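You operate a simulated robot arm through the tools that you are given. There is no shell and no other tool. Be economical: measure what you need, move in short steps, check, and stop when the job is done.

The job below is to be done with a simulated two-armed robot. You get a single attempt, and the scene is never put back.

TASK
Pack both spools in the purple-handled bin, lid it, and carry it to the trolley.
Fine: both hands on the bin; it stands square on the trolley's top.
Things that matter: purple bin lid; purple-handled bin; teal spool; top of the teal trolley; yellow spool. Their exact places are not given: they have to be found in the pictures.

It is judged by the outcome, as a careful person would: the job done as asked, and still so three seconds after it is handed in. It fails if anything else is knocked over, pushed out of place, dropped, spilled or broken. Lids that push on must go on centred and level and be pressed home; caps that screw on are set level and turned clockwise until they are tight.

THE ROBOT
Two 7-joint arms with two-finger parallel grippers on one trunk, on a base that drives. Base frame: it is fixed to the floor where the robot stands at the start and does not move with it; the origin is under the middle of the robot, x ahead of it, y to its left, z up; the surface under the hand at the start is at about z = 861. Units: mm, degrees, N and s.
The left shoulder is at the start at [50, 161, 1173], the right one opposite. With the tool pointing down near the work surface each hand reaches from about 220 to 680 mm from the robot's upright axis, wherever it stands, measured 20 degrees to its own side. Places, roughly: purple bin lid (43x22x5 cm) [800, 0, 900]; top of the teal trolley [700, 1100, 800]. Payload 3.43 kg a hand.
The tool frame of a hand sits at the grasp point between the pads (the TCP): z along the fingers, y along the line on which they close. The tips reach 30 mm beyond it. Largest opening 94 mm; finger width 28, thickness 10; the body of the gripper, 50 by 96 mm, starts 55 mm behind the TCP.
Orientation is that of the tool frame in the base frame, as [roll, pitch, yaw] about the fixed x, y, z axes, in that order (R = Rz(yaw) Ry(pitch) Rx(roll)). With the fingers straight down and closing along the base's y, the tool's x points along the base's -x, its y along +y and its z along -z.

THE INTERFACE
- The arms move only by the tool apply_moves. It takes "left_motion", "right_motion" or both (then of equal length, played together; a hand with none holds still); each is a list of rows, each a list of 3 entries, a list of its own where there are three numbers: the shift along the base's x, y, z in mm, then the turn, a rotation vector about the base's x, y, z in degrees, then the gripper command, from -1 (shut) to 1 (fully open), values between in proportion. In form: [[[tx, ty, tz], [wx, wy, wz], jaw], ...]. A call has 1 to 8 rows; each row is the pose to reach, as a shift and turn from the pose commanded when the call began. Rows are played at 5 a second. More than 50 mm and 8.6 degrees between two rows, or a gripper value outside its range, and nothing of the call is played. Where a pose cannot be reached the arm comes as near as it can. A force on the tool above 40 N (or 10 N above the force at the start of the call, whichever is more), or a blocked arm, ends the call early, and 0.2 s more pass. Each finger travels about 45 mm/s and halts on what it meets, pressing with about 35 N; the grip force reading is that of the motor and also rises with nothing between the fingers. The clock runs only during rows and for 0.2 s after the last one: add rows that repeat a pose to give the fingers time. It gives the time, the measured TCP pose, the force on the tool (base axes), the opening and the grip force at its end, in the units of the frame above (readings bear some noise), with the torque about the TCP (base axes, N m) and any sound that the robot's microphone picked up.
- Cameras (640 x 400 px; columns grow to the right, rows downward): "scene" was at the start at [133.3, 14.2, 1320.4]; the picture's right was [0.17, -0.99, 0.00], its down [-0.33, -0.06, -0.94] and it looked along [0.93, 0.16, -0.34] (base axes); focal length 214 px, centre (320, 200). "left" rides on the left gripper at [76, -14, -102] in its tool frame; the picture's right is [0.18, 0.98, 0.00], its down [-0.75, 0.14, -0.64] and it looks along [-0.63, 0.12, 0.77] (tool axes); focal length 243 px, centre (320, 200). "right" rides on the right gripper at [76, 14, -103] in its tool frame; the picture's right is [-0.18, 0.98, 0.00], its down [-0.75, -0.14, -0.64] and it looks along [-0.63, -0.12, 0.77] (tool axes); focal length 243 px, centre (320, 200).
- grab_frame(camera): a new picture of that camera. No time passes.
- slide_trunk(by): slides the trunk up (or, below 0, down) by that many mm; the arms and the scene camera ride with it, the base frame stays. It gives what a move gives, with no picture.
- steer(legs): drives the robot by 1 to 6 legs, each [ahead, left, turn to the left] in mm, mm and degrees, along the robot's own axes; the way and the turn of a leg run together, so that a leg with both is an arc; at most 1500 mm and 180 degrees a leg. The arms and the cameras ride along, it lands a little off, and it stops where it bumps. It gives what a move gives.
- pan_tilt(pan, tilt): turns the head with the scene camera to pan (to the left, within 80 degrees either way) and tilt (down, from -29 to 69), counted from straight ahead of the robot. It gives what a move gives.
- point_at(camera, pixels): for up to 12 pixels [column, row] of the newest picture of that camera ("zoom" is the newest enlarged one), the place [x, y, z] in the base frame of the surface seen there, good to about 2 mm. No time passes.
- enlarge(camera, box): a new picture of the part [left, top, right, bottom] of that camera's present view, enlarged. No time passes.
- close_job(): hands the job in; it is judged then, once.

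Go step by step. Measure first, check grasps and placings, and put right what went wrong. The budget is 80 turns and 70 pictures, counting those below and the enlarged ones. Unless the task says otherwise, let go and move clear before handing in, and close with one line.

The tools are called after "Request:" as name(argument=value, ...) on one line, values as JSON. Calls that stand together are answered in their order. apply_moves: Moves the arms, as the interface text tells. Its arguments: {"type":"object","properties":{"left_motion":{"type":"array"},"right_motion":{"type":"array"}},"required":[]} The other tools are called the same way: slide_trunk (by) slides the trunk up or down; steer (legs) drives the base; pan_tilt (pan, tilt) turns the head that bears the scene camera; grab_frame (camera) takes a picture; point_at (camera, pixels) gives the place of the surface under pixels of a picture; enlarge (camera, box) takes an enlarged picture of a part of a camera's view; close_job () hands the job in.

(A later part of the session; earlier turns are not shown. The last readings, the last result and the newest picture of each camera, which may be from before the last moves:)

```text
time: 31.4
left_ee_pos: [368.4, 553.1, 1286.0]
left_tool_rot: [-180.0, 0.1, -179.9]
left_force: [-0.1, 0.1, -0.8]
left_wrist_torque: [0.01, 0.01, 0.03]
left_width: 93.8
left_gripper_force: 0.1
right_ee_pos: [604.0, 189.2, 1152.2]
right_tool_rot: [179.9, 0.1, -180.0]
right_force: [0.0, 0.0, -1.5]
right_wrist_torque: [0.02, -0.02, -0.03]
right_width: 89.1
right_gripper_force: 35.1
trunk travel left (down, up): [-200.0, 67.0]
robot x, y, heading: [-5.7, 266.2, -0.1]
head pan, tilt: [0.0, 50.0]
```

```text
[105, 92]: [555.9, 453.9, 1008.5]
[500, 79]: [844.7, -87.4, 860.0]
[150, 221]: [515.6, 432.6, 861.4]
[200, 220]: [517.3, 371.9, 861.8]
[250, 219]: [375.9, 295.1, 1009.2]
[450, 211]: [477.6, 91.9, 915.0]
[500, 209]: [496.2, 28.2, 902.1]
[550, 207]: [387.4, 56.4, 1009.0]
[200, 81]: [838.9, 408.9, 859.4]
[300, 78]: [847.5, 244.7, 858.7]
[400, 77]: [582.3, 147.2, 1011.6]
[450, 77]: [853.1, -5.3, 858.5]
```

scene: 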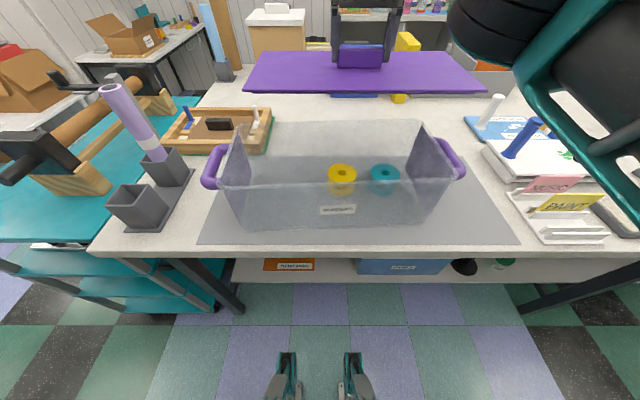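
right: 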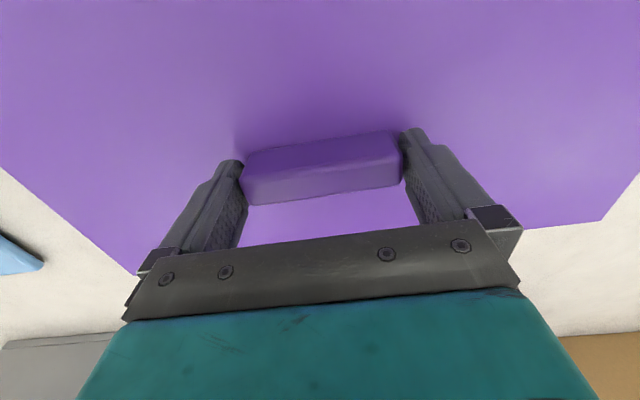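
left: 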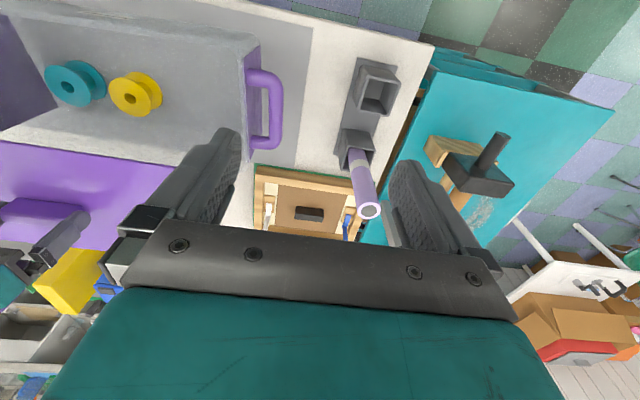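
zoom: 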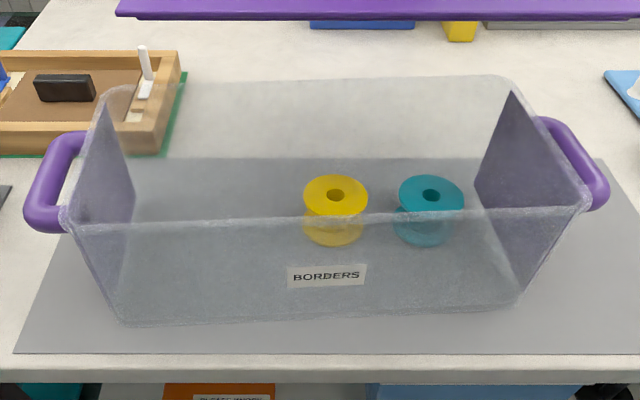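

The near rim slopes about 2.7° (x 387 at y=56 to 376 at y=295), but I need the far rim as well. I'll zoom in on the far and end rims.

Request:
enlarge(camera="scene", box=[340, 130, 440, 192])

Request:
enlarge(camera="scene", box=[360, 120, 470, 190])

```text
6.40 times, centred on (390, 161) of scene
```

zoom: 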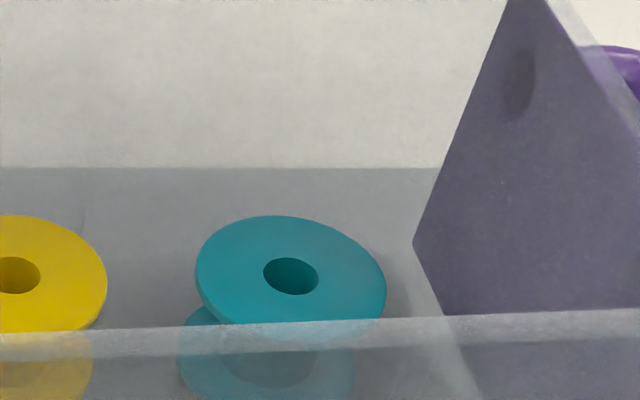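

```text
5.71 times, centred on (415, 155) of scene
```

zoom: 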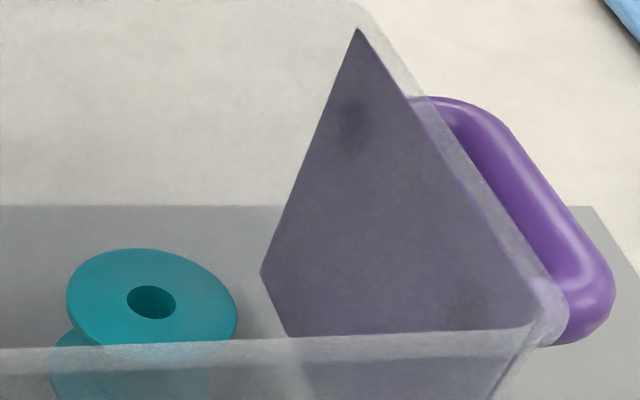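

The translucent rim band runs along the right end from (375,20) to (555,310), and along the near side at (150,350). I'll take points on it.

Request:
point_at(camera="zoom", pixels=[[385, 40], [420, 85], [460, 150], [500, 210], [540, 280], [555, 310], [370, 15], [540, 325], [400, 342], [250, 350], [100, 355], [20, 358]])

Request:
enlarge(camera="scene", box=[210, 110, 330, 185])

```text
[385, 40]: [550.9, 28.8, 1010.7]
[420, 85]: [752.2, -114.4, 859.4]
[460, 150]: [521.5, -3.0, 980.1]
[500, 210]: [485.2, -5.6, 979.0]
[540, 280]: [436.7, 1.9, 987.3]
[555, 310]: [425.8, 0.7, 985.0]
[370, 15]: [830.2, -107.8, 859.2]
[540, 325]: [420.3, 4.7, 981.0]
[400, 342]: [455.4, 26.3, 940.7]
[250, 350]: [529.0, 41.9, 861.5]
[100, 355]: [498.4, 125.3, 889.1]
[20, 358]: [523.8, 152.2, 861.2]
```

```text
5.33 times, centred on (270, 148) of scene
```

zoom: 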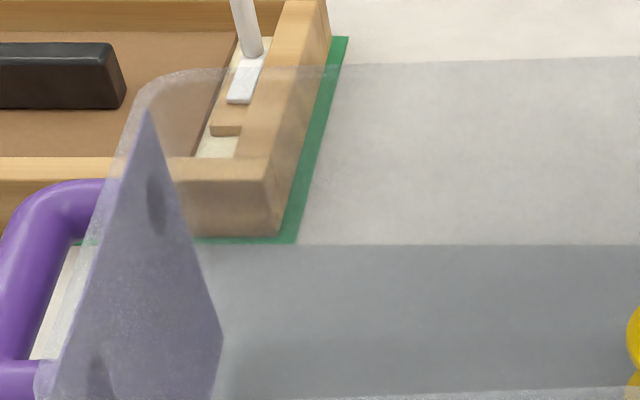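

From the pixel rays at z=1008.5 the rim's outer box is about x 371-581 (at mid-length) and y 18-452: centre ≈(476,235), turned +2.7°. I'll carry the lid there at height, turning it 2.7°.

Request:
apply_moves(right_motion=[[[-20, 10, 0], [0, 0, 0.5], 0.3], [[-50, 20, 0], [0, 0, 1], 0.3], [[-80, 30, 0], [0, 0, 1.5], 0.3], [[-105, 38, 0], [0, 0, 2.2], 0.3], [[-126, 46, 0], [0, 0, 2.7], 0.3]])

Request:
grab_frame(camera="left")

Request:
grab_frame(camera="scene")

```text
time: 32.5
left_ee_pos: [366.2, 553.7, 1285.4]
left_tool_rot: [-179.9, 0.1, -179.9]
left_force: [0.5, -0.4, -0.4]
left_wrist_torque: [-0.05, 0.0, -0.01]
left_width: 93.9
left_gripper_force: 0.0
right_ee_pos: [556.1, 274.2, 1199.6]
right_tool_rot: [180.0, 0.2, -177.4]
right_force: [-0.9, 0.2, -2.2]
right_wrist_torque: [-0.02, 0.01, -0.01]
right_width: 89.8
right_gripper_force: 35.1
right hand out of reach, approached as far as the arm can: row 1, 2, 3, 4, 5
trunk travel left (down, up): [-200.0, 67.0]
robot x, y, heading: [-1.2, 267.8, 0.1]
head pan, tilt: [0.0, 50.0]
```

```text
40 pictures are left
```

left: 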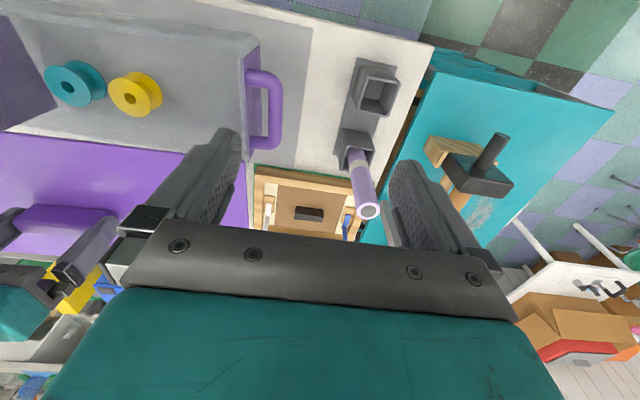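

```text
39 pictures are left
```

scene: 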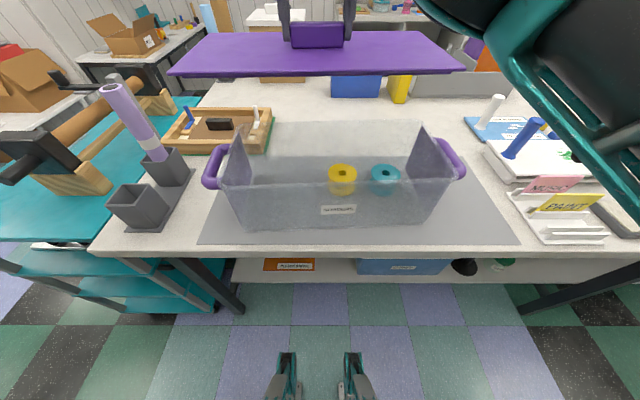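

The hand went off to (556,274,1200), apparently a reach limit at that height. I'll try a hold, then a small move to see how it responds.

Request:
apply_moves(right_motion=[[[0, 0, 0], [0, 0, 0], 0.3], [[-5, 0, -10], [0, 0, 0], 0.3], [[-10, -5, -20], [0, 0, 0], 0.3]])

```text
time: 33.4
left_ee_pos: [367.9, 551.6, 1286.4]
left_tool_rot: [-180.0, 0.1, -180.0]
left_force: [-0.1, 0.3, -0.9]
left_wrist_torque: [-0.01, -0.08, 0.0]
left_width: 94.1
left_gripper_force: 0.0
right_ee_pos: [557.2, 273.6, 1199.1]
right_tool_rot: [180.0, 0.2, -177.2]
right_force: [0.4, 0.1, -1.4]
right_wrist_torque: [0.02, 0.02, 0.0]
right_width: 89.3
right_gripper_force: 34.6
right hand out of reach, approached as far as the arm can: row 2, 3
trunk travel left (down, up): [-200.0, 67.0]
robot x, y, heading: [-2.9, 265.7, 0.2]
head pan, tilt: [0.0, 50.0]
```

Zero shift is reachable, so the commanded pose is the present one; the arm is at a joint limit. I'll try moving it to the right (−y), where it has more room.

Request:
apply_moves(right_motion=[[[0, -25, 0], [0, 0, 0], 0.3], [[0, -50, 0], [0, 0, 0], 0.3], [[0, -90, -10], [0, 0, 0], 0.3], [[0, -130, -20], [0, 0, 0], 0.3]])

```text
time: 34.4
left_ee_pos: [367.0, 551.6, 1287.3]
left_tool_rot: [179.9, 0.0, -179.9]
left_force: [-0.1, -1.1, 0.0]
left_wrist_torque: [0.02, -0.01, -0.04]
left_width: 94.2
left_gripper_force: 0.0
right_ee_pos: [591.3, 141.1, 1209.8]
right_tool_rot: [179.8, 0.1, -177.2]
right_force: [-0.2, -0.2, -1.4]
right_wrist_torque: [0.03, 0.02, -0.01]
right_width: 89.6
right_gripper_force: 35.0
right hand out of reach, approached as far as the arm can: row 1, 2, 3, 4
trunk travel left (down, up): [-200.0, 67.0]
robot x, y, heading: [-0.3, 267.2, 0.1]
head pan, tilt: [0.0, 50.0]
```

The arm slides along some limit. I'll try going further right and lower, to get back to the region where it moved freely.

Request:
apply_moves(right_motion=[[[-10, -30, -30], [0, 0, 0], 0.3], [[-20, -55, -60], [0, 0, 0], 0.3], [[-30, -80, -85], [0, 0, 0], 0.3], [[-40, -100, -100], [0, 0, 0], 0.3]])

Request:
grab_frame(camera="scene")

```text
time: 35.4
left_ee_pos: [365.1, 557.4, 1285.7]
left_tool_rot: [-179.7, 0.1, -179.8]
left_force: [-0.9, 1.3, 0.1]
left_wrist_torque: [-0.12, 0.02, 0.02]
left_width: 94.0
left_gripper_force: 0.1
right_ee_pos: [552.9, 48.5, 1110.9]
right_tool_rot: [180.0, 0.0, -177.3]
right_force: [-0.6, 2.6, -1.1]
right_wrist_torque: [-0.18, -0.1, 0.01]
right_width: 89.5
right_gripper_force: 35.4
right hand out of reach, approached as far as the arm can: row 1, 2
trunk travel left (down, up): [-200.0, 67.0]
robot x, y, heading: [-0.7, 266.0, 0.6]
head pan, tilt: [0.0, 50.0]
```

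```text
38 pictures are left
```

scene: 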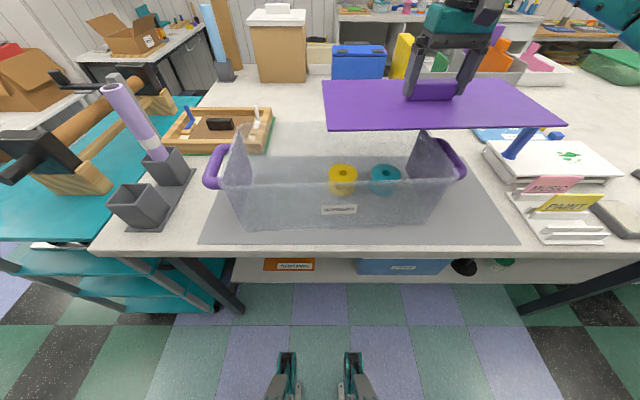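

The arm is free again at (553,48,1111), lid bottom ~1059, clear of the rim. I'll move at this height to (477,235).

Request:
apply_moves(right_motion=[[[-20, 40, 0], [0, 0, 0], 0.3], [[-40, 80, 0], [0, 0, 0], 0.3], [[-58, 120, 0], [0, 0, 0], 0.3], [[-70, 155, 0], [0, 0, 0], 0.3], [[-75, 186, 0], [0, 0, 0], 0.3], [[-75, 186, 0], [0, 0, 0], 0.3]])

Request:
grab_frame(camera="left")

Request:
grab_frame(camera="scene")

```text
time: 36.8
left_ee_pos: [368.6, 552.8, 1285.5]
left_tool_rot: [180.0, 0.1, 180.0]
left_force: [0.6, 0.2, 0.0]
left_wrist_torque: [0.0, -0.02, -0.02]
left_width: 94.1
left_gripper_force: 0.1
right_ee_pos: [477.2, 231.2, 1108.3]
right_tool_rot: [179.9, 0.0, -177.3]
right_force: [-0.2, 0.6, -1.2]
right_wrist_torque: [0.0, -0.02, 0.02]
right_width: 89.6
right_gripper_force: 34.9
trunk travel left (down, up): [-200.0, 67.0]
robot x, y, heading: [-1.2, 266.2, 0.3]
head pan, tilt: [0.0, 50.0]
```

```text
37 pictures are left
```

left: 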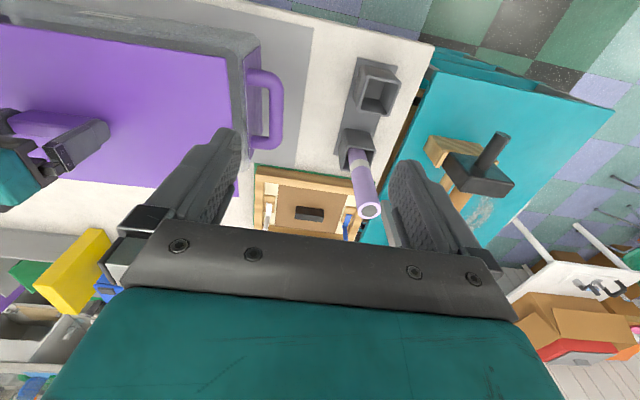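

```text
36 pictures are left
```

scene: 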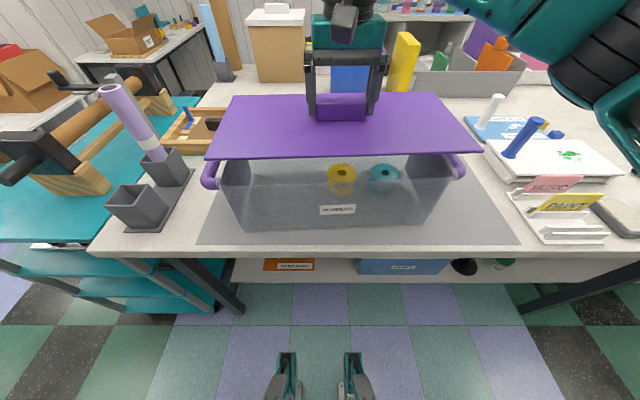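

The lid hangs over the bin. I'll measure the lid's edges (near corners (208,158), (481,149); far (234,97), (430,93)) and compare with the rim box.

Request:
enlarge(camera="scene", box=[190, 85, 490, 245])

Request:
point_at(camera="scene", pixels=[[208, 157], [480, 149], [235, 98], [430, 94], [270, 156], [345, 155], [420, 152], [220, 130], [457, 120], [280, 97], [400, 94]])

```text
2.13 times, centred on (340, 165) of scene
```

zoom: 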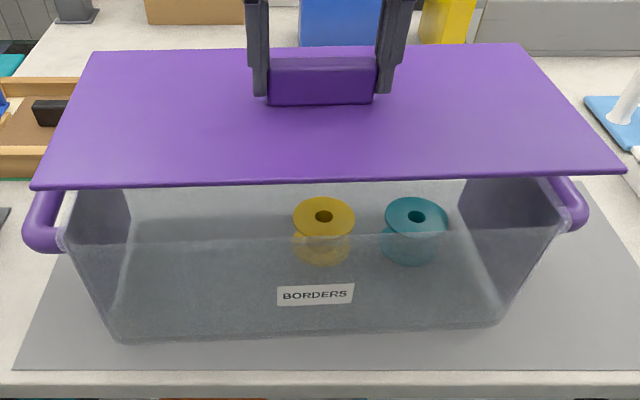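

```text
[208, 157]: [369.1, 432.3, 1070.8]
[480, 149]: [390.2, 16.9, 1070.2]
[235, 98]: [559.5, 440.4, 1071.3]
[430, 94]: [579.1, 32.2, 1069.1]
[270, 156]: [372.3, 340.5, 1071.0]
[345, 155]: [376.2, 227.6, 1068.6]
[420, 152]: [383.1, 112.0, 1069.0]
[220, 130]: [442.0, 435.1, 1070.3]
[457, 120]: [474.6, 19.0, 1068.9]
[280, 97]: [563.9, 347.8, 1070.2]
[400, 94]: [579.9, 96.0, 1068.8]
```

Lid edges are about x 374-580, y ~13-440 against a rim of ~371-581, ~19-452: the lid should go ~7 mm left. I'll shift and lower to just above the rim, then compare again.

Request:
apply_moves(right_motion=[[[0, 7, 0], [0, 0, 0], 0.3], [[0, 7, -20], [0, 0, 0], 0.3], [[0, 7, -38], [0, 0, 0], 0.3], [[0, 7, -38], [0, 0, 0], 0.3]])

Request:
enlarge(camera="scene", box=[190, 125, 340, 205])

Request:
enlarge(camera="scene", box=[340, 115, 490, 195])

Request:
grab_frame(camera="left")

```text
time: 37.8
left_ee_pos: [368.0, 552.9, 1285.6]
left_tool_rot: [180.0, 0.1, -179.9]
left_force: [0.0, 0.4, 0.2]
left_wrist_torque: [-0.01, 0.0, -0.04]
left_width: 94.1
left_gripper_force: 0.0
right_ee_pos: [477.7, 239.1, 1070.3]
right_tool_rot: [-180.0, 0.1, -177.3]
right_force: [1.0, -0.9, -2.9]
right_wrist_torque: [-0.04, 0.0, 0.02]
right_width: 89.9
right_gripper_force: 34.9
trunk travel left (down, up): [-200.0, 67.0]
robot x, y, heading: [-4.8, 264.0, -0.1]
head pan, tilt: [0.0, 50.0]
```

```text
4.27 times, centred on (265, 165) of scene
```

zoom: 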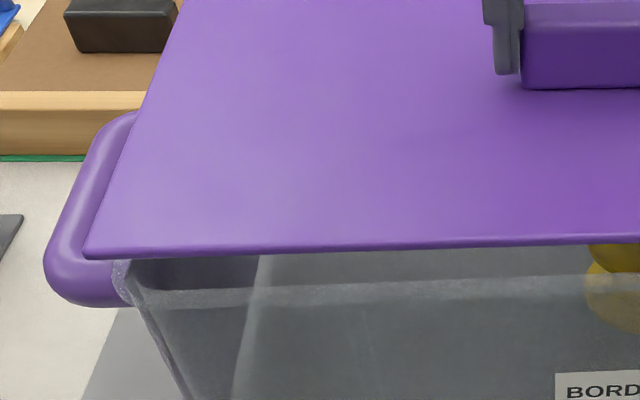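

```text
4.27 times, centred on (415, 155) of scene
```

zoom: 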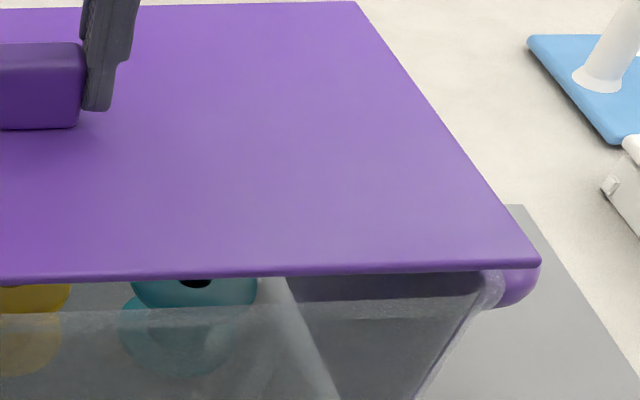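

```text
32 pictures are left
```

left: 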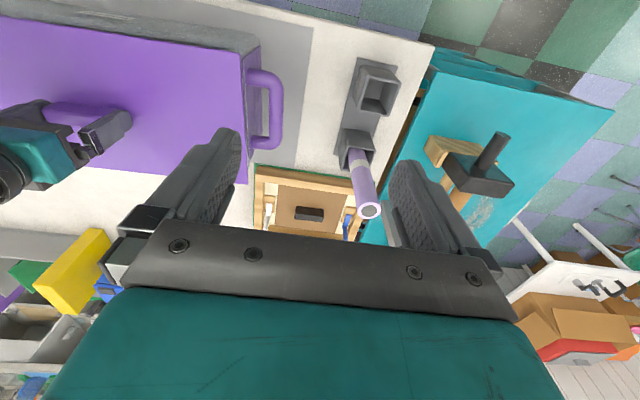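

The lid corners now sit about evenly over the rim corners at both ends. I'll lower slowly in small steps, watching force and torque.

Request:
apply_moves(right_motion=[[[-1, 0, -6], [0, 0, 0], 0.3], [[-1, 0, -11], [0, 0, 0], 0.3], [[-1, 0, -15], [0, 0, 0], 0.3], [[-1, 0, -15], [0, 0, 0], 0.3]])

Request:
enlarge(camera="scene", box=[190, 85, 490, 245])

```text
time: 38.8
left_ee_pos: [364.3, 552.5, 1288.0]
left_tool_rot: [-179.9, 0.2, -179.9]
left_force: [0.6, 0.1, 0.5]
left_wrist_torque: [0.0, 0.01, -0.01]
left_width: 93.9
left_gripper_force: 0.0
right_ee_pos: [474.7, 238.9, 1061.4]
right_tool_rot: [179.6, 0.5, -177.3]
right_force: [2.4, -1.3, 32.4]
right_wrist_torque: [-0.43, -0.28, 0.25]
right_width: 89.4
right_gripper_force: 35.4
trunk travel left (down, up): [-200.0, 67.0]
robot x, y, heading: [-4.0, 268.2, 0.1]
head pan, tilt: [0.0, 50.0]
```

```text
2.13 times, centred on (340, 165) of scene
```

zoom: 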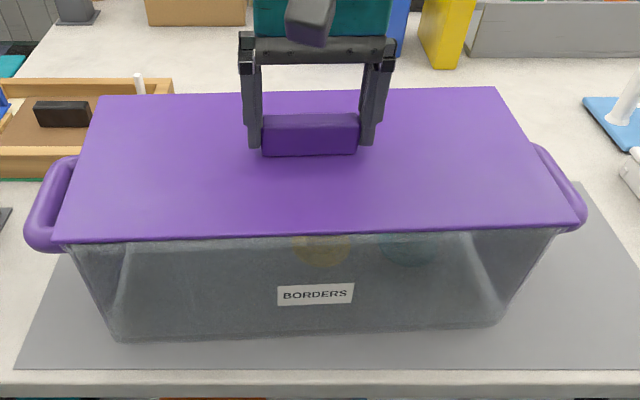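

Contact at TCP z≈1061 with 32 N, fairly central (torque offsets ~10 mm). I'll check the lid's overhang at both ends before pressing.

Request:
enlarge(camera="scene", box=[190, 165, 270, 208])

Request:
enlarge(camera="scene", box=[410, 155, 490, 198])

Request:
enlarge(camera="left", box=[100, 0, 300, 180])

```text
8.00 times, centred on (230, 186) of scene
```

zoom: 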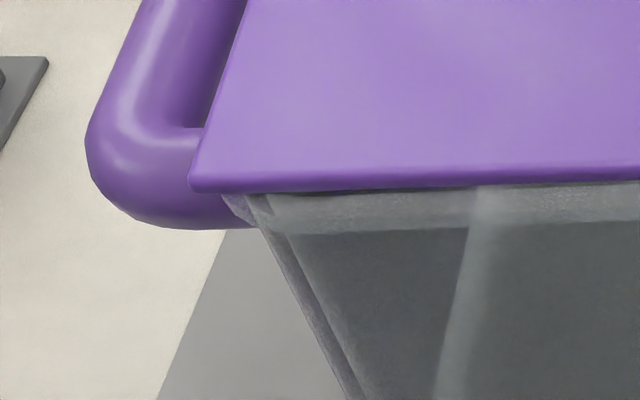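

```text
8.00 times, centred on (450, 176) of scene
```

zoom: 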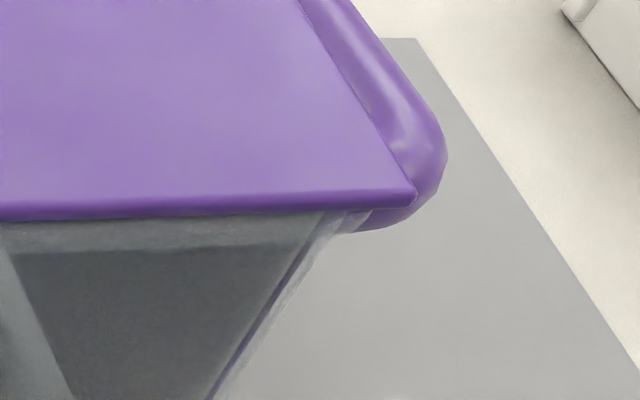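

```text
2.22 times, centred on (200, 90) of left
```

zoom: 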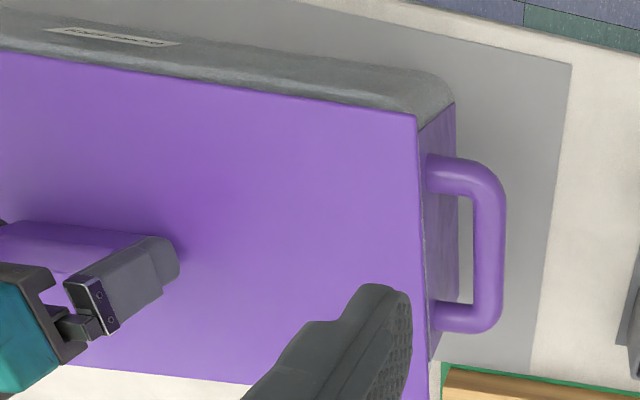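

The overhang is even at both ends, allowing for perspective. I'll press down with the held knob and see if it goes home.

Request:
apply_moves(right_motion=[[[0, 0, -4], [0, 0, 0], 0.3], [[0, 0, -8], [0, 0, 0], 0.3], [[0, 0, -12], [0, 0, 0], 0.3]])

```text
time: 39.1
left_ee_pos: [366.9, 552.7, 1286.1]
left_tool_rot: [179.9, 0.0, -179.9]
left_force: [-0.3, -0.1, -0.3]
left_wrist_torque: [-0.03, 0.01, 0.03]
left_width: 94.1
left_gripper_force: 0.1
right_ee_pos: [476.8, 238.2, 1061.1]
right_tool_rot: [179.6, 0.7, -177.3]
right_force: [-2.4, 0.4, 12.7]
right_wrist_torque: [-0.86, 0.4, -0.18]
right_width: 89.5
right_gripper_force: 35.5
trunk travel left (down, up): [-200.0, 67.0]
robot x, y, heading: [-3.5, 266.2, -0.1]
head pan, tilt: [0.0, 50.0]
stopped in row 1 (right hand): the force on the tool passed its limit at 45 N (the readings are from after the stop); the commanded pose is now the measured one
```

It resists at 45 N at the same height. I'll let go of the knob, rise, and check how the lid sits (level and alignment).

Request:
apply_moves(right_motion=[[[0, 0, 0], [0, 0, 0], 1], [[0, 0, 0], [0, 0, 0], 1], [[0, 0, 40], [0, 0, 0], 1], [[0, 0, 70], [0, 0, 0], 1], [[0, -45, 75], [0, 0, 0], 1], [[0, -90, 75], [0, 0, 0], 1], [[0, -135, 75], [0, 0, 0], 1], [[0, -180, 75], [0, 0, 0], 1]])

Request:
enlarge(camera="scene", box=[190, 105, 490, 245])

Request:
point_at(camera="zoom", pixels=[[70, 185], [570, 170], [105, 60], [490, 50], [320, 175], [200, 100], [450, 100], [320, 75], [26, 210], [570, 130]])

```text
time: 40.9
left_ee_pos: [366.5, 551.5, 1285.0]
left_tool_rot: [-179.9, 0.1, -179.9]
left_force: [-0.5, 0.7, 0.6]
left_wrist_torque: [0.04, 0.0, 0.01]
left_width: 94.2
left_gripper_force: 0.1
right_ee_pos: [477.8, 56.6, 1133.8]
right_tool_rot: [179.5, 0.4, -177.3]
right_force: [0.5, 0.4, 0.3]
right_wrist_torque: [0.03, -0.04, 0.02]
right_width: 94.1
right_gripper_force: 0.1
trunk travel left (down, up): [-200.0, 67.0]
robot x, y, heading: [-3.7, 266.0, 0.2]
head pan, tilt: [0.0, 50.0]
```

```text
2.13 times, centred on (340, 175) of scene
```

zoom: 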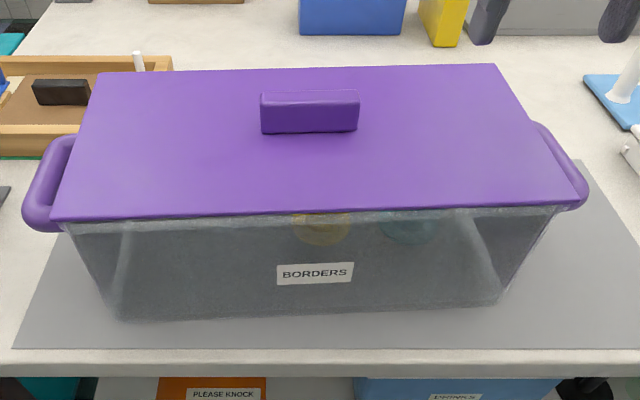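

```text
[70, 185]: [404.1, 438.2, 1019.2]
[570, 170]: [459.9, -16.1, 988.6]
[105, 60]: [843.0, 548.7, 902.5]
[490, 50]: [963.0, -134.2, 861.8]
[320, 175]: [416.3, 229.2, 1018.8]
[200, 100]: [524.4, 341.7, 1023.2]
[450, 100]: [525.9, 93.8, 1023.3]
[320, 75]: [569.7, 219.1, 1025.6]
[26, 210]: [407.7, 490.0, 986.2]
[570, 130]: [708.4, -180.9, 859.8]
```

The lid is centred (corner mean ≈(478,235), yaw 2.7°) but tilted: near side z≈1018, far side ≈1026, so the far side isn't home. I'll press the far side with the closed right hand at about (558,237).

Request:
apply_moves(right_motion=[[[25, 25, 0], [0.5, 0, 0], -1], [[50, 60, 0], [0.5, 0, 0], -1], [[70, 100, 0], [0.5, 0, 0], -1], [[80, 145, 0], [0.5, 0, 0], -1], [[80, 180, 0], [0.5, 0, 0], -1], [[80, 180, -40], [0.5, 0, 0], -1], [[80, 180, -65], [0.5, 0, 0], -1]])

Request:
apply_moves(right_motion=[[[0, 0, -6], [0, 0, 0], -1], [[0, 0, -12], [0, 0, 0], -1], [[0, 0, -18], [0, 0, 0], -1], [[0, 0, -24], [0, 0, 0], -1], [[0, 0, -30], [0, 0, 0], -1]])

```text
time: 42.5
left_ee_pos: [368.6, 552.7, 1286.0]
left_tool_rot: [-179.9, 0.1, -180.0]
left_force: [0.0, 0.2, 0.4]
left_wrist_torque: [0.02, 0.0, -0.03]
left_width: 94.4
left_gripper_force: 0.2
right_ee_pos: [558.4, 239.1, 1067.9]
right_tool_rot: [179.1, 0.7, -177.4]
right_force: [-0.4, 0.6, -0.5]
right_wrist_torque: [0.01, 0.02, 0.04]
right_width: 0.0
right_gripper_force: 32.3
trunk travel left (down, up): [-200.0, 67.0]
robot x, y, heading: [-3.8, 266.7, 0.2]
head pan, tilt: [0.0, 50.0]
```

```text
time: 43.6
left_ee_pos: [367.5, 552.0, 1286.0]
left_tool_rot: [-180.0, 0.0, -179.9]
left_force: [0.6, 0.4, 1.0]
left_wrist_torque: [-0.02, 0.01, 0.01]
left_width: 94.0
left_gripper_force: 0.2
right_ee_pos: [559.3, 239.2, 1054.9]
right_tool_rot: [178.6, 1.8, -177.2]
right_force: [-3.4, -1.1, 15.1]
right_wrist_torque: [-0.06, -0.05, 0.1]
right_width: 0.1
right_gripper_force: 33.0
trunk travel left (down, up): [-200.0, 67.0]
robot x, y, heading: [-1.7, 271.1, -0.2]
head pan, tilt: [0.0, 50.0]
stopped in row 5 (right hand): the force on the tool passed its limit at 44 N (the readings are from after the stop); the commanded pose is now the measured one
```

It pushed up to 44 N with no click. I'll lift a bit and read the lid heights again.

Request:
apply_moves(right_motion=[[[0, 0, 30], [0.8, -1.8, 0], -1], [[0, -30, 60], [0.8, -1.8, 0], -1], [[0, -75, 70], [0.8, -1.8, 0], -1], [[0, -120, 70], [0.8, -1.8, 0], -1], [[0, -165, 70], [0.8, -1.8, 0], -1]])

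Request:
grab_frame(camera="scene")

Request:
point_at(camera="scene", pixels=[[230, 175], [340, 175], [450, 165], [240, 125], [420, 120], [300, 122], [380, 120], [250, 145], [430, 140], [340, 150]])

```text
time: 44.8
left_ee_pos: [367.2, 551.1, 1286.8]
left_tool_rot: [179.9, 0.1, -179.9]
left_force: [-0.5, -0.2, 0.3]
left_wrist_torque: [0.04, 0.01, 0.0]
left_width: 94.0
left_gripper_force: 0.2
right_ee_pos: [560.2, 71.2, 1121.5]
right_tool_rot: [178.0, 3.2, -177.3]
right_force: [-0.6, -0.7, 0.5]
right_wrist_torque: [0.0, -0.01, -0.01]
right_width: 0.1
right_gripper_force: 33.2
trunk travel left (down, up): [-200.0, 67.0]
robot x, y, heading: [-3.2, 270.7, -0.0]
head pan, tilt: [0.0, 50.0]
```

```text
26 pictures are left
```

scene: 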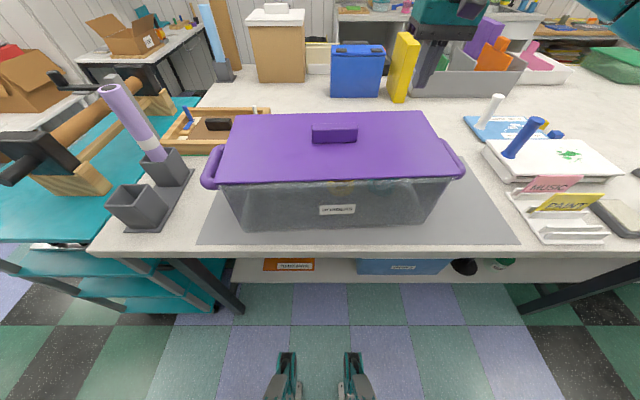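

```text
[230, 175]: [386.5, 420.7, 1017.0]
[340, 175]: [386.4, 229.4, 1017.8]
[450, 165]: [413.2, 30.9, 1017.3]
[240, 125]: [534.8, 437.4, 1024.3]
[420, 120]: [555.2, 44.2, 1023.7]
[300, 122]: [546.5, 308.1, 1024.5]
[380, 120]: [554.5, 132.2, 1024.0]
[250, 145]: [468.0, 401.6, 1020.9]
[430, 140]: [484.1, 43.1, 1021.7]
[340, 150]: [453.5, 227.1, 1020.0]
```

The near side is home (z≈1017) but the far plug still rides on the rim (z≈1024 at x=550), so the lid likely needs a touch of −x. I'll press the far side again and drag it −x by friction while pressing, also undoing the tool tilt.

Request:
apply_moves(right_motion=[[[0, 40, 0], [-1, 1.5, 0], -1], [[0, 80, 0], [-2, 3.2, 0], -1], [[0, 120, 0], [-2, 3.2, 0], -1], [[-1, 165, 0], [-2, 3.2, 0], -1], [[-1, 165, -40], [-2, 3.2, 0], -1], [[-1, 165, -56], [-2, 3.2, 0], -1]])

Request:
apply_moves(right_motion=[[[0, 0, -8], [0, 0, 0], -1], [[0, 0, -16], [0, 0, 0], -1], [[0, 0, -22], [0, 0, 0], -1], [[-3, 0, -22], [0, 0, 0], -1], [[-6, 0, -22], [0, 0, 0], -1], [[-9, 0, -22], [0, 0, 0], -1], [[-12, 0, -22], [0, 0, 0], -1]])

Request:
grab_frame(camera="scene")

Request:
point_at(camera="scene", pixels=[[230, 175], [340, 175], [450, 165], [240, 125], [420, 120], [290, 122], [390, 120], [250, 145], [430, 140]])

```text
time: 46.2
left_ee_pos: [368.2, 553.0, 1285.2]
left_tool_rot: [180.0, 0.1, -179.9]
left_force: [-0.4, 1.4, 1.1]
left_wrist_torque: [0.0, 0.02, -0.01]
left_width: 94.0
left_gripper_force: 0.2
right_ee_pos: [557.4, 238.6, 1066.5]
right_tool_rot: [179.9, 0.0, -177.3]
right_force: [0.2, -0.2, -1.1]
right_wrist_torque: [0.01, -0.02, 0.02]
right_width: 0.0
right_gripper_force: 33.6
trunk travel left (down, up): [-200.0, 67.0]
robot x, y, heading: [-4.9, 265.2, -0.1]
head pan, tilt: [0.0, 50.0]
```

```text
time: 47.0
left_ee_pos: [367.4, 551.7, 1286.5]
left_tool_rot: [180.0, 0.1, -179.9]
left_force: [0.4, -0.7, 1.1]
left_wrist_torque: [-0.02, 0.03, -0.01]
left_width: 93.7
left_gripper_force: 0.0
right_ee_pos: [560.4, 239.2, 1055.5]
right_tool_rot: [179.6, 1.0, -177.3]
right_force: [-4.2, -1.0, 14.6]
right_wrist_torque: [-0.08, -0.06, 0.11]
right_width: 0.0
right_gripper_force: 33.1
trunk travel left (down, up): [-200.0, 67.0]
robot x, y, heading: [0.2, 266.5, 0.0]
head pan, tilt: [0.0, 50.0]
stopped in row 4 (right hand): the force on the tool passed its limit at 44 N (the readings are from after the stop); the commanded pose is now the measured one
```

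```text
25 pictures are left
```

scene: 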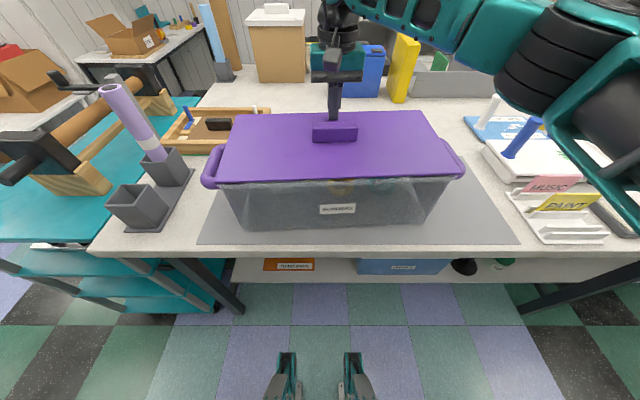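

```text
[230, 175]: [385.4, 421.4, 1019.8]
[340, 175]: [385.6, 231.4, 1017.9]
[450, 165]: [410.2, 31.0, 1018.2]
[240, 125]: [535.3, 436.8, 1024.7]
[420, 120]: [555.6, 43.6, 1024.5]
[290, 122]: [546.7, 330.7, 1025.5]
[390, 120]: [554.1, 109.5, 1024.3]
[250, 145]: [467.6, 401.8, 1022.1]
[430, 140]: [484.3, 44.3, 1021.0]
```

Still holding 15 N on the far edge. From here I'll drag −x with moderate pressure.

Request:
apply_moves(right_motion=[[[-3, 0, -2], [0, 0, 0], -1], [[-6, 0, -3], [0, 0, 0], -1], [[-9, 0, -4], [0, 0, 0], -1], [[-12, 0, -5], [0, 0, 0], -1], [[-15, 0, -6], [0, 0, 0], -1], [[-18, 0, -7], [0, 0, 0], -1], [[-20, 0, -9], [0, 0, 0], -1]])

Request:
grab_frame(camera="scene")

Request:
point_at(camera="scene", pixels=[[230, 175], [340, 175], [450, 165], [240, 125], [420, 120], [290, 122], [390, 120], [250, 145], [430, 140]])

```text
time: 48.6
left_ee_pos: [367.5, 551.6, 1285.6]
left_tool_rot: [-179.9, 0.1, -179.8]
left_force: [-0.4, -0.2, 0.0]
left_wrist_torque: [0.0, -0.02, -0.02]
left_width: 93.9
left_gripper_force: 0.0
right_ee_pos: [541.7, 238.0, 1046.7]
right_tool_rot: [179.5, 1.3, -177.5]
right_force: [15.1, -1.1, 30.3]
right_wrist_torque: [-0.05, -0.07, 0.01]
right_width: 0.0
right_gripper_force: 33.1
trunk travel left (down, up): [-200.0, 67.0]
robot x, y, heading: [-5.6, 268.8, -0.1]
head pan, tilt: [0.0, 50.0]
```

```text
24 pictures are left
```

scene: 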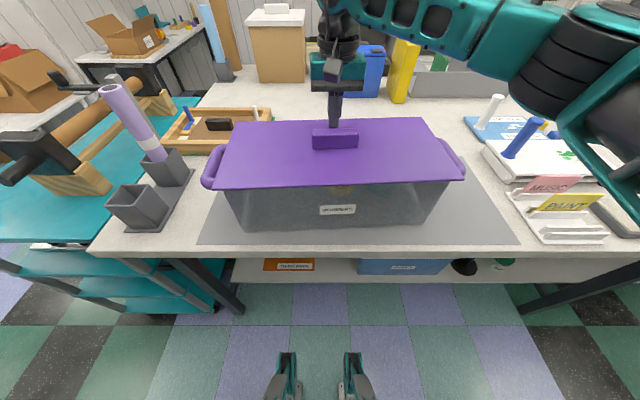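

```text
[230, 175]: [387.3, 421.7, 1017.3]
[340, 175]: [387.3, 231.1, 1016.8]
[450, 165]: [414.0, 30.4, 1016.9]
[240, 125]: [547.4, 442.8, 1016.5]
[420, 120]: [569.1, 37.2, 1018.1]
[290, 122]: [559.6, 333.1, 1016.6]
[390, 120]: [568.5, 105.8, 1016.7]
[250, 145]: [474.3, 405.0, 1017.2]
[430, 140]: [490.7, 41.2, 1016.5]
```

The lid dropped in: z≈1017 at all points, level. I'll lift off and make a firm check press at both ends with both hands.

Request:
apply_moves(right_motion=[[[0, 0, 25], [0, 0, 0], -1], [[0, -20, 60], [-0.4, 1.3, 0], -1], [[-12, -60, 60], [-0.4, 1.3, 0], -1], [[-24, -105, 60], [-0.4, 1.3, 0], -1], [[-40, -148, 60], [-0.4, 1.3, 0], -1], [[-57, -185, 50], [-0.4, 1.3, 0], -1], [[-57, -185, 15], [-0.4, 1.3, 0], -1]], left_motion=[[[20, -25, -30], [0, 0, 0], -1], [[40, -50, -60], [0, 0, 0], -1], [[60, -75, -90], [0, 0, 0], -1], [[80, -100, -120], [0, 0, 0], -1], [[95, -120, -155], [0, 0, 0], -1], [[100, -132, -195], [0, 0, 0], -1], [[103, -134, -224], [0, 0, 0], -1]])

Request:
apply_moves(right_motion=[[[0, 0, -6], [0, 0, 0], -1], [[0, 0, -12], [0, 0, 0], -1], [[0, 0, -18], [0, 0, 0], -1], [[0, 0, -23], [0, 0, 0], -1], [[0, 0, -27], [0, 0, 0], -1]], left_motion=[[[0, 0, -6], [0, 0, 0], -1], [[0, 0, -12], [0, 0, 0], -1], [[0, 0, -18], [0, 0, 0], -1], [[0, 0, -23], [0, 0, 0], -1], [[0, 0, -27], [0, 0, 0], -1]])

```text
time: 50.2
left_ee_pos: [473.1, 419.3, 1062.2]
left_tool_rot: [179.9, 0.1, -179.8]
left_force: [0.2, 0.9, -0.5]
left_wrist_torque: [-0.01, -0.01, -0.03]
left_width: 0.0
left_gripper_force: 32.8
right_ee_pos: [484.0, 52.8, 1056.8]
right_tool_rot: [180.0, -0.6, -177.3]
right_force: [0.8, 0.4, -0.5]
right_wrist_torque: [0.0, 0.03, -0.03]
right_width: 0.1
right_gripper_force: 33.0
trunk travel left (down, up): [-200.0, 67.0]
robot x, y, heading: [-3.2, 263.9, 0.1]
head pan, tilt: [0.0, 50.0]
```

```text
time: 51.1
left_ee_pos: [470.1, 418.1, 1047.0]
left_tool_rot: [-179.8, 0.6, -179.9]
left_force: [-1.7, 1.3, 11.6]
left_wrist_torque: [0.04, 0.18, -0.05]
left_width: 0.0
left_gripper_force: 32.6
right_ee_pos: [484.8, 53.3, 1047.5]
right_tool_rot: [179.6, 0.7, -177.3]
right_force: [-2.1, -1.9, 11.9]
right_wrist_torque: [-0.1, 0.23, 0.16]
right_width: 0.0
right_gripper_force: 33.4
trunk travel left (down, up): [-200.0, 67.0]
robot x, y, heading: [-2.7, 265.5, -0.1]
head pan, tilt: [0.0, 50.0]
stopped in row 4 (right hand): the force on the tool passed its limit at 44 N (the readings are from after the stop); the commanded pose is now the measured one
```

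Both ends are solid at z≈1017: the lid is home. I'll raise the hands and look at the trolley to the left.

Request:
apply_moves(right_motion=[[[0, 0, 40], [0.4, 0.7, 0], 1], [[0, -20, 80], [0.4, 0.7, 0], 1], [[0, -50, 115], [0.4, 0.7, 0], 1]], left_motion=[[[0, 0, 40], [0, 0.6, 0], 1], [[0, 20, 80], [0, 0.6, 0], 1], [[0, 60, 105], [0, 0.6, 0], 1]])

Request:
pan_tilt(pan=55, tilt=38)

Request:
grab_frame(camera="scene")

```text
time: 51.9
left_ee_pos: [471.1, 477.8, 1151.5]
left_tool_rot: [-180.0, -0.2, 179.9]
left_force: [-0.5, 0.0, -0.4]
left_wrist_torque: [-0.01, 0.01, -0.01]
left_width: 68.5
left_gripper_force: 0.1
right_ee_pos: [484.2, 4.9, 1160.3]
right_tool_rot: [179.3, -0.3, -177.4]
right_force: [-0.2, 0.0, -0.3]
right_wrist_torque: [0.0, 0.01, 0.01]
right_width: 68.3
right_gripper_force: 0.0
trunk travel left (down, up): [-200.0, 67.0]
robot x, y, heading: [-0.4, 264.5, -0.0]
head pan, tilt: [0.0, 50.0]
```

```text
time: 53.2
left_ee_pos: [472.3, 477.5, 1150.3]
left_tool_rot: [-179.9, 0.0, -179.9]
left_force: [0.5, 0.2, 0.4]
left_wrist_torque: [0.0, 0.03, 0.0]
left_width: 94.0
left_gripper_force: 0.1
right_ee_pos: [484.9, 4.2, 1158.5]
right_tool_rot: [179.3, -0.4, -177.5]
right_force: [0.1, -0.5, -0.7]
right_wrist_torque: [0.0, 0.0, 0.03]
right_width: 93.8
right_gripper_force: 0.2
trunk travel left (down, up): [-200.0, 67.0]
robot x, y, heading: [-2.1, 267.7, 0.1]
head pan, tilt: [55.0, 38.0]
```

```text
23 pictures are left
```

scene: 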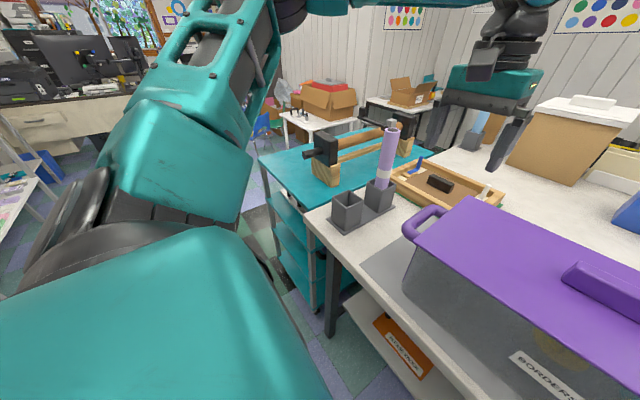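

The teal trolley stands beyond the table's left end with a wooden roller stand on its far part. I'll zoom in and measure the top and the free area.

Request:
enlarge(camera="scene", box=[240, 100, 460, 240])

Request:
point_at(camera="zoom", pixels=[[65, 165], [185, 310], [120, 170], [170, 240], [240, 265], [300, 240], [260, 115], [340, 90], [480, 150], [175, 160], [215, 200], [410, 180]])

```text
2.86 times, centred on (350, 170) of scene
```

zoom: 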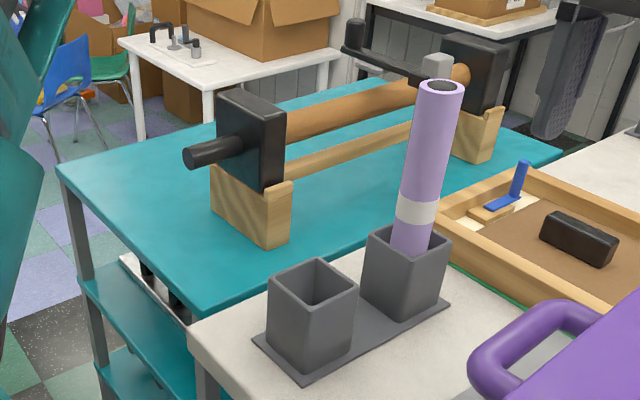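

```text
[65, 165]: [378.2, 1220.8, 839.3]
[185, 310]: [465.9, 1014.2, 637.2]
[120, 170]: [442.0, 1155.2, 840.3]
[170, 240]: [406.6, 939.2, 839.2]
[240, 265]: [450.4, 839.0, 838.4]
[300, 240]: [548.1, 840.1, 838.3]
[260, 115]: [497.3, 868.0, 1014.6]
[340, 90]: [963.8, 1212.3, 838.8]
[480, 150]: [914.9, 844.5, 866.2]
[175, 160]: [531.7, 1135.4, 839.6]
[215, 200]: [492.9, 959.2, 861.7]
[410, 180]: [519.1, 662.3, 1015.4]
```

The trolley top is at z≈839; the roller stand takes its right-hand strip, leaving the left strip free. I'll map the obstacles around it and the stand's footprint.

Request:
point_at(camera="zoom", pixels=[[208, 215], [285, 240], [230, 295], [450, 148], [488, 160], [350, 85], [555, 155], [440, 130], [205, 140], [145, 130], [60, 110], [40, 250]])

Request:
point_at(camera="scene", pixels=[[290, 150], [265, 125], [255, 160], [255, 215], [50, 180], [90, 100], [30, 130], [5, 170], [40, 200], [288, 205], [330, 150], [285, 120]])

```text
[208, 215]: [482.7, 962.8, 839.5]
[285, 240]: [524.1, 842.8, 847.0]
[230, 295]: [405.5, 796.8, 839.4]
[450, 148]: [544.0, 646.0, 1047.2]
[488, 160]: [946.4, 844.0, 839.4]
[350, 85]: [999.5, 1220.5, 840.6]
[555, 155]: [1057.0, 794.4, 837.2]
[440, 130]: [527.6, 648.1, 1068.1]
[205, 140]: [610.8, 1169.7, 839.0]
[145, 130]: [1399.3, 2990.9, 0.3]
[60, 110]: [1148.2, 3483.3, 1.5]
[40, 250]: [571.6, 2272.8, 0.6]
```

```text
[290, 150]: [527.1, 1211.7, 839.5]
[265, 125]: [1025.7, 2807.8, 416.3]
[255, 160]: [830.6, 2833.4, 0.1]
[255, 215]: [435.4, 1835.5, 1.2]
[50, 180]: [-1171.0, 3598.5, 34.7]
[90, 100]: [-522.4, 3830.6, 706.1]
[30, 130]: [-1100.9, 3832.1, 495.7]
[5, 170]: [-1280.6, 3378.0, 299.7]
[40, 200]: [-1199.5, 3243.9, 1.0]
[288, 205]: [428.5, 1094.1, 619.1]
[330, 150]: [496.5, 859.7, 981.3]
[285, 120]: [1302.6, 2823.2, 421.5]
```

The floor left of the trolley is open to y≈2800; the top spans x 378-1060, y 795-1222, with the stand at y≤963. The free strip's centre is y≈1092. Now I'll view the handles with the wrist cameras for the two-hand grasp.

Request:
grab_frame(camera="right")

Request:
grab_frame(camera="left")

```text
21 pictures are left
```

right: 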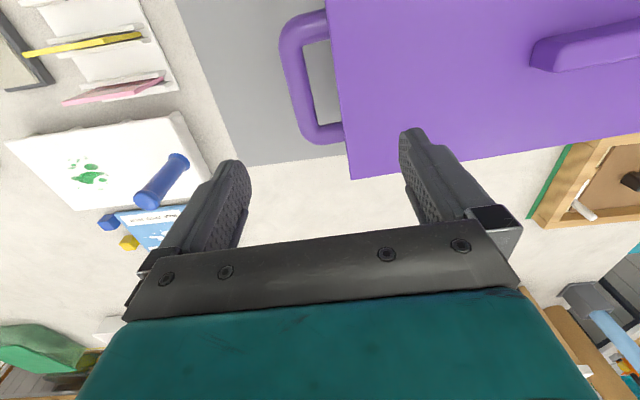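

```text
20 pictures are left
```

left: 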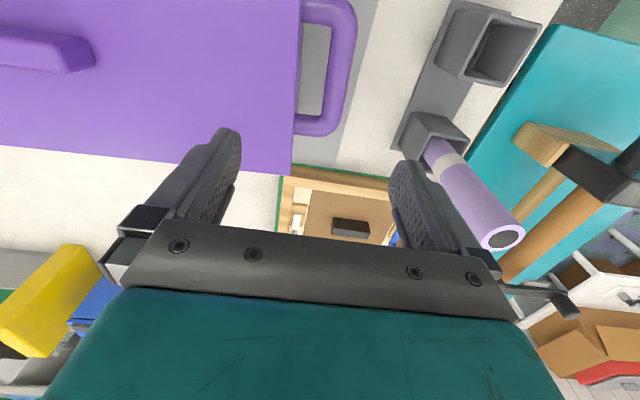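

The handles are clear: right bar around (293,80), left bar around (347,60). Measuring bars and lid edges.

Request:
point_at(camera="right", pixels=[[283, 50], [300, 50], [297, 80], [292, 110], [310, 118], [330, 60], [340, 100], [313, 25], [320, 135], [345, 150], [306, 80], [289, 80]])

Request:
point_at(camera="left", pixels=[[337, 60], [345, 60], [353, 50], [342, 90], [332, 95], [318, 10], [315, 127], [302, 60], [294, 100], [290, 150], [349, 40], [340, 110]])

```text
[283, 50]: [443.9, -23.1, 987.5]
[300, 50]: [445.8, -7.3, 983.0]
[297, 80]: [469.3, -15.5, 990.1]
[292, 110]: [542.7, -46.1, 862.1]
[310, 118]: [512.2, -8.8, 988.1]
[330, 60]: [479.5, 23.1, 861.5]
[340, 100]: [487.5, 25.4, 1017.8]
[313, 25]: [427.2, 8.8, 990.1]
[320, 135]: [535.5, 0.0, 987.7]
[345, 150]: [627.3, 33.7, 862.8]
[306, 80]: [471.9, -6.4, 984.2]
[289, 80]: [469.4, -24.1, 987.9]
```

```text
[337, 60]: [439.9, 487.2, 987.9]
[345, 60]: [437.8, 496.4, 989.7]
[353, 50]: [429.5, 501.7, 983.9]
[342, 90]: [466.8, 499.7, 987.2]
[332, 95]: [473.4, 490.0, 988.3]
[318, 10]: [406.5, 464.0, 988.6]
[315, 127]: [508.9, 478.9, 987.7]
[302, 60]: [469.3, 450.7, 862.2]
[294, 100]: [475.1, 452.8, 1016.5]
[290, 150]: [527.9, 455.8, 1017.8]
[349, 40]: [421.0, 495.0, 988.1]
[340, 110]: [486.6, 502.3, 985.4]
```

Bar centres: right ≈(481,-15), left ≈(458,496), tops z≈989, bin yaw ≈2.6°. I'll bring both hands just above the bars with jaws at ~34 mm.

Request:
apply_moves(right_motion=[[[-3.5, -20, -35], [-0.7, -0.4, 0], -0.28], [[-3.5, -20, -75], [-0.7, -0.4, 0], -0.28], [[-3.5, -20, -115], [-0.7, -0.4, 0], -0.28], [[-3.5, -20, -128], [-0.7, -0.4, 0], -0.28], [[-3.5, -20, -128], [-0.7, -0.4, 0], -0.28]], left_motion=[[[-14, 18.5, -35], [0, 0, 2.6], -0.28], [[-14, 18.5, -75], [0, 0, 2.6], -0.28], [[-14, 18.5, -110], [0, 0, 2.6], -0.28], [[-14, 18.5, -120], [0, 0, 2.6], -0.28], [[-14, 18.5, -120], [0, 0, 2.6], -0.28]])

Request:
grab_frame(camera="right")

Request:
grab_frame(camera="left")

```text
time: 54.4
left_ee_pos: [458.8, 496.9, 1027.7]
left_tool_rot: [-179.9, -0.1, -177.3]
left_force: [0.2, -0.8, -0.9]
left_wrist_torque: [0.03, -0.01, 0.04]
left_width: 33.7
left_gripper_force: 0.0
right_ee_pos: [483.6, -17.0, 1029.8]
right_tool_rot: [180.0, 0.0, -177.4]
right_force: [0.6, 0.5, -0.2]
right_wrist_torque: [0.02, 0.02, -0.01]
right_width: 34.0
right_gripper_force: 0.1
trunk travel left (down, up): [-200.0, 67.0]
robot x, y, heading: [-4.4, 268.0, 0.1]
head pan, tilt: [55.0, 38.0]
```

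```text
19 pictures are left
```

right: 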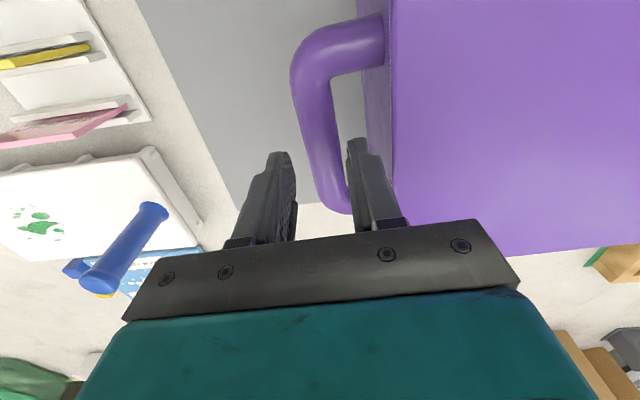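

```text
18 pictures are left
```

left: 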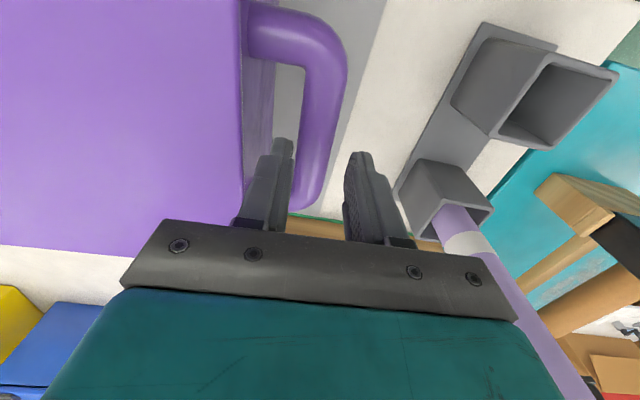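

Both bars lie between the fingers. Descending onto them and closing both jaws.

Request:
apply_moves(right_motion=[[[-2, 1.5, -20], [0, 0, 0], -0.28], [[-2, 1.5, -40], [0, 0, 0], -0.28], [[-2, 1.5, -49], [0, 0, 0], -0.28], [[-2, 1.5, -49], [0, 0, 0], -1], [[-2, 1.5, -49], [0, 0, 0], -1], [[-2, 1.5, -49], [0, 0, 0], -1]], left_motion=[[[0, -0.5, -20], [0, 0, 0], -0.28], [[0, -0.5, -40], [0, 0, 0], -0.28], [[0, -0.5, -47], [0, 0, 0], -0.28], [[0, -0.5, -47], [0, 0, 0], -1], [[0, -0.5, -47], [0, 0, 0], -1], [[0, -0.5, -47], [0, 0, 0], -1]])

```text
time: 55.8
left_ee_pos: [459.0, 494.5, 983.6]
left_tool_rot: [-179.8, 0.0, -177.4]
left_force: [3.5, -11.2, 4.9]
left_wrist_torque: [0.0, -0.31, 0.37]
left_width: 27.4
left_gripper_force: 34.5
right_ee_pos: [481.0, -15.7, 980.5]
right_tool_rot: [179.9, 0.1, -177.3]
right_force: [-1.1, 7.3, 1.1]
right_wrist_torque: [-0.04, -0.33, 0.32]
right_width: 28.2
right_gripper_force: 35.2
trunk travel left (down, up): [-200.0, 67.0]
robot x, y, heading: [-0.8, 265.4, -0.0]
head pan, tilt: [55.0, 38.0]
```

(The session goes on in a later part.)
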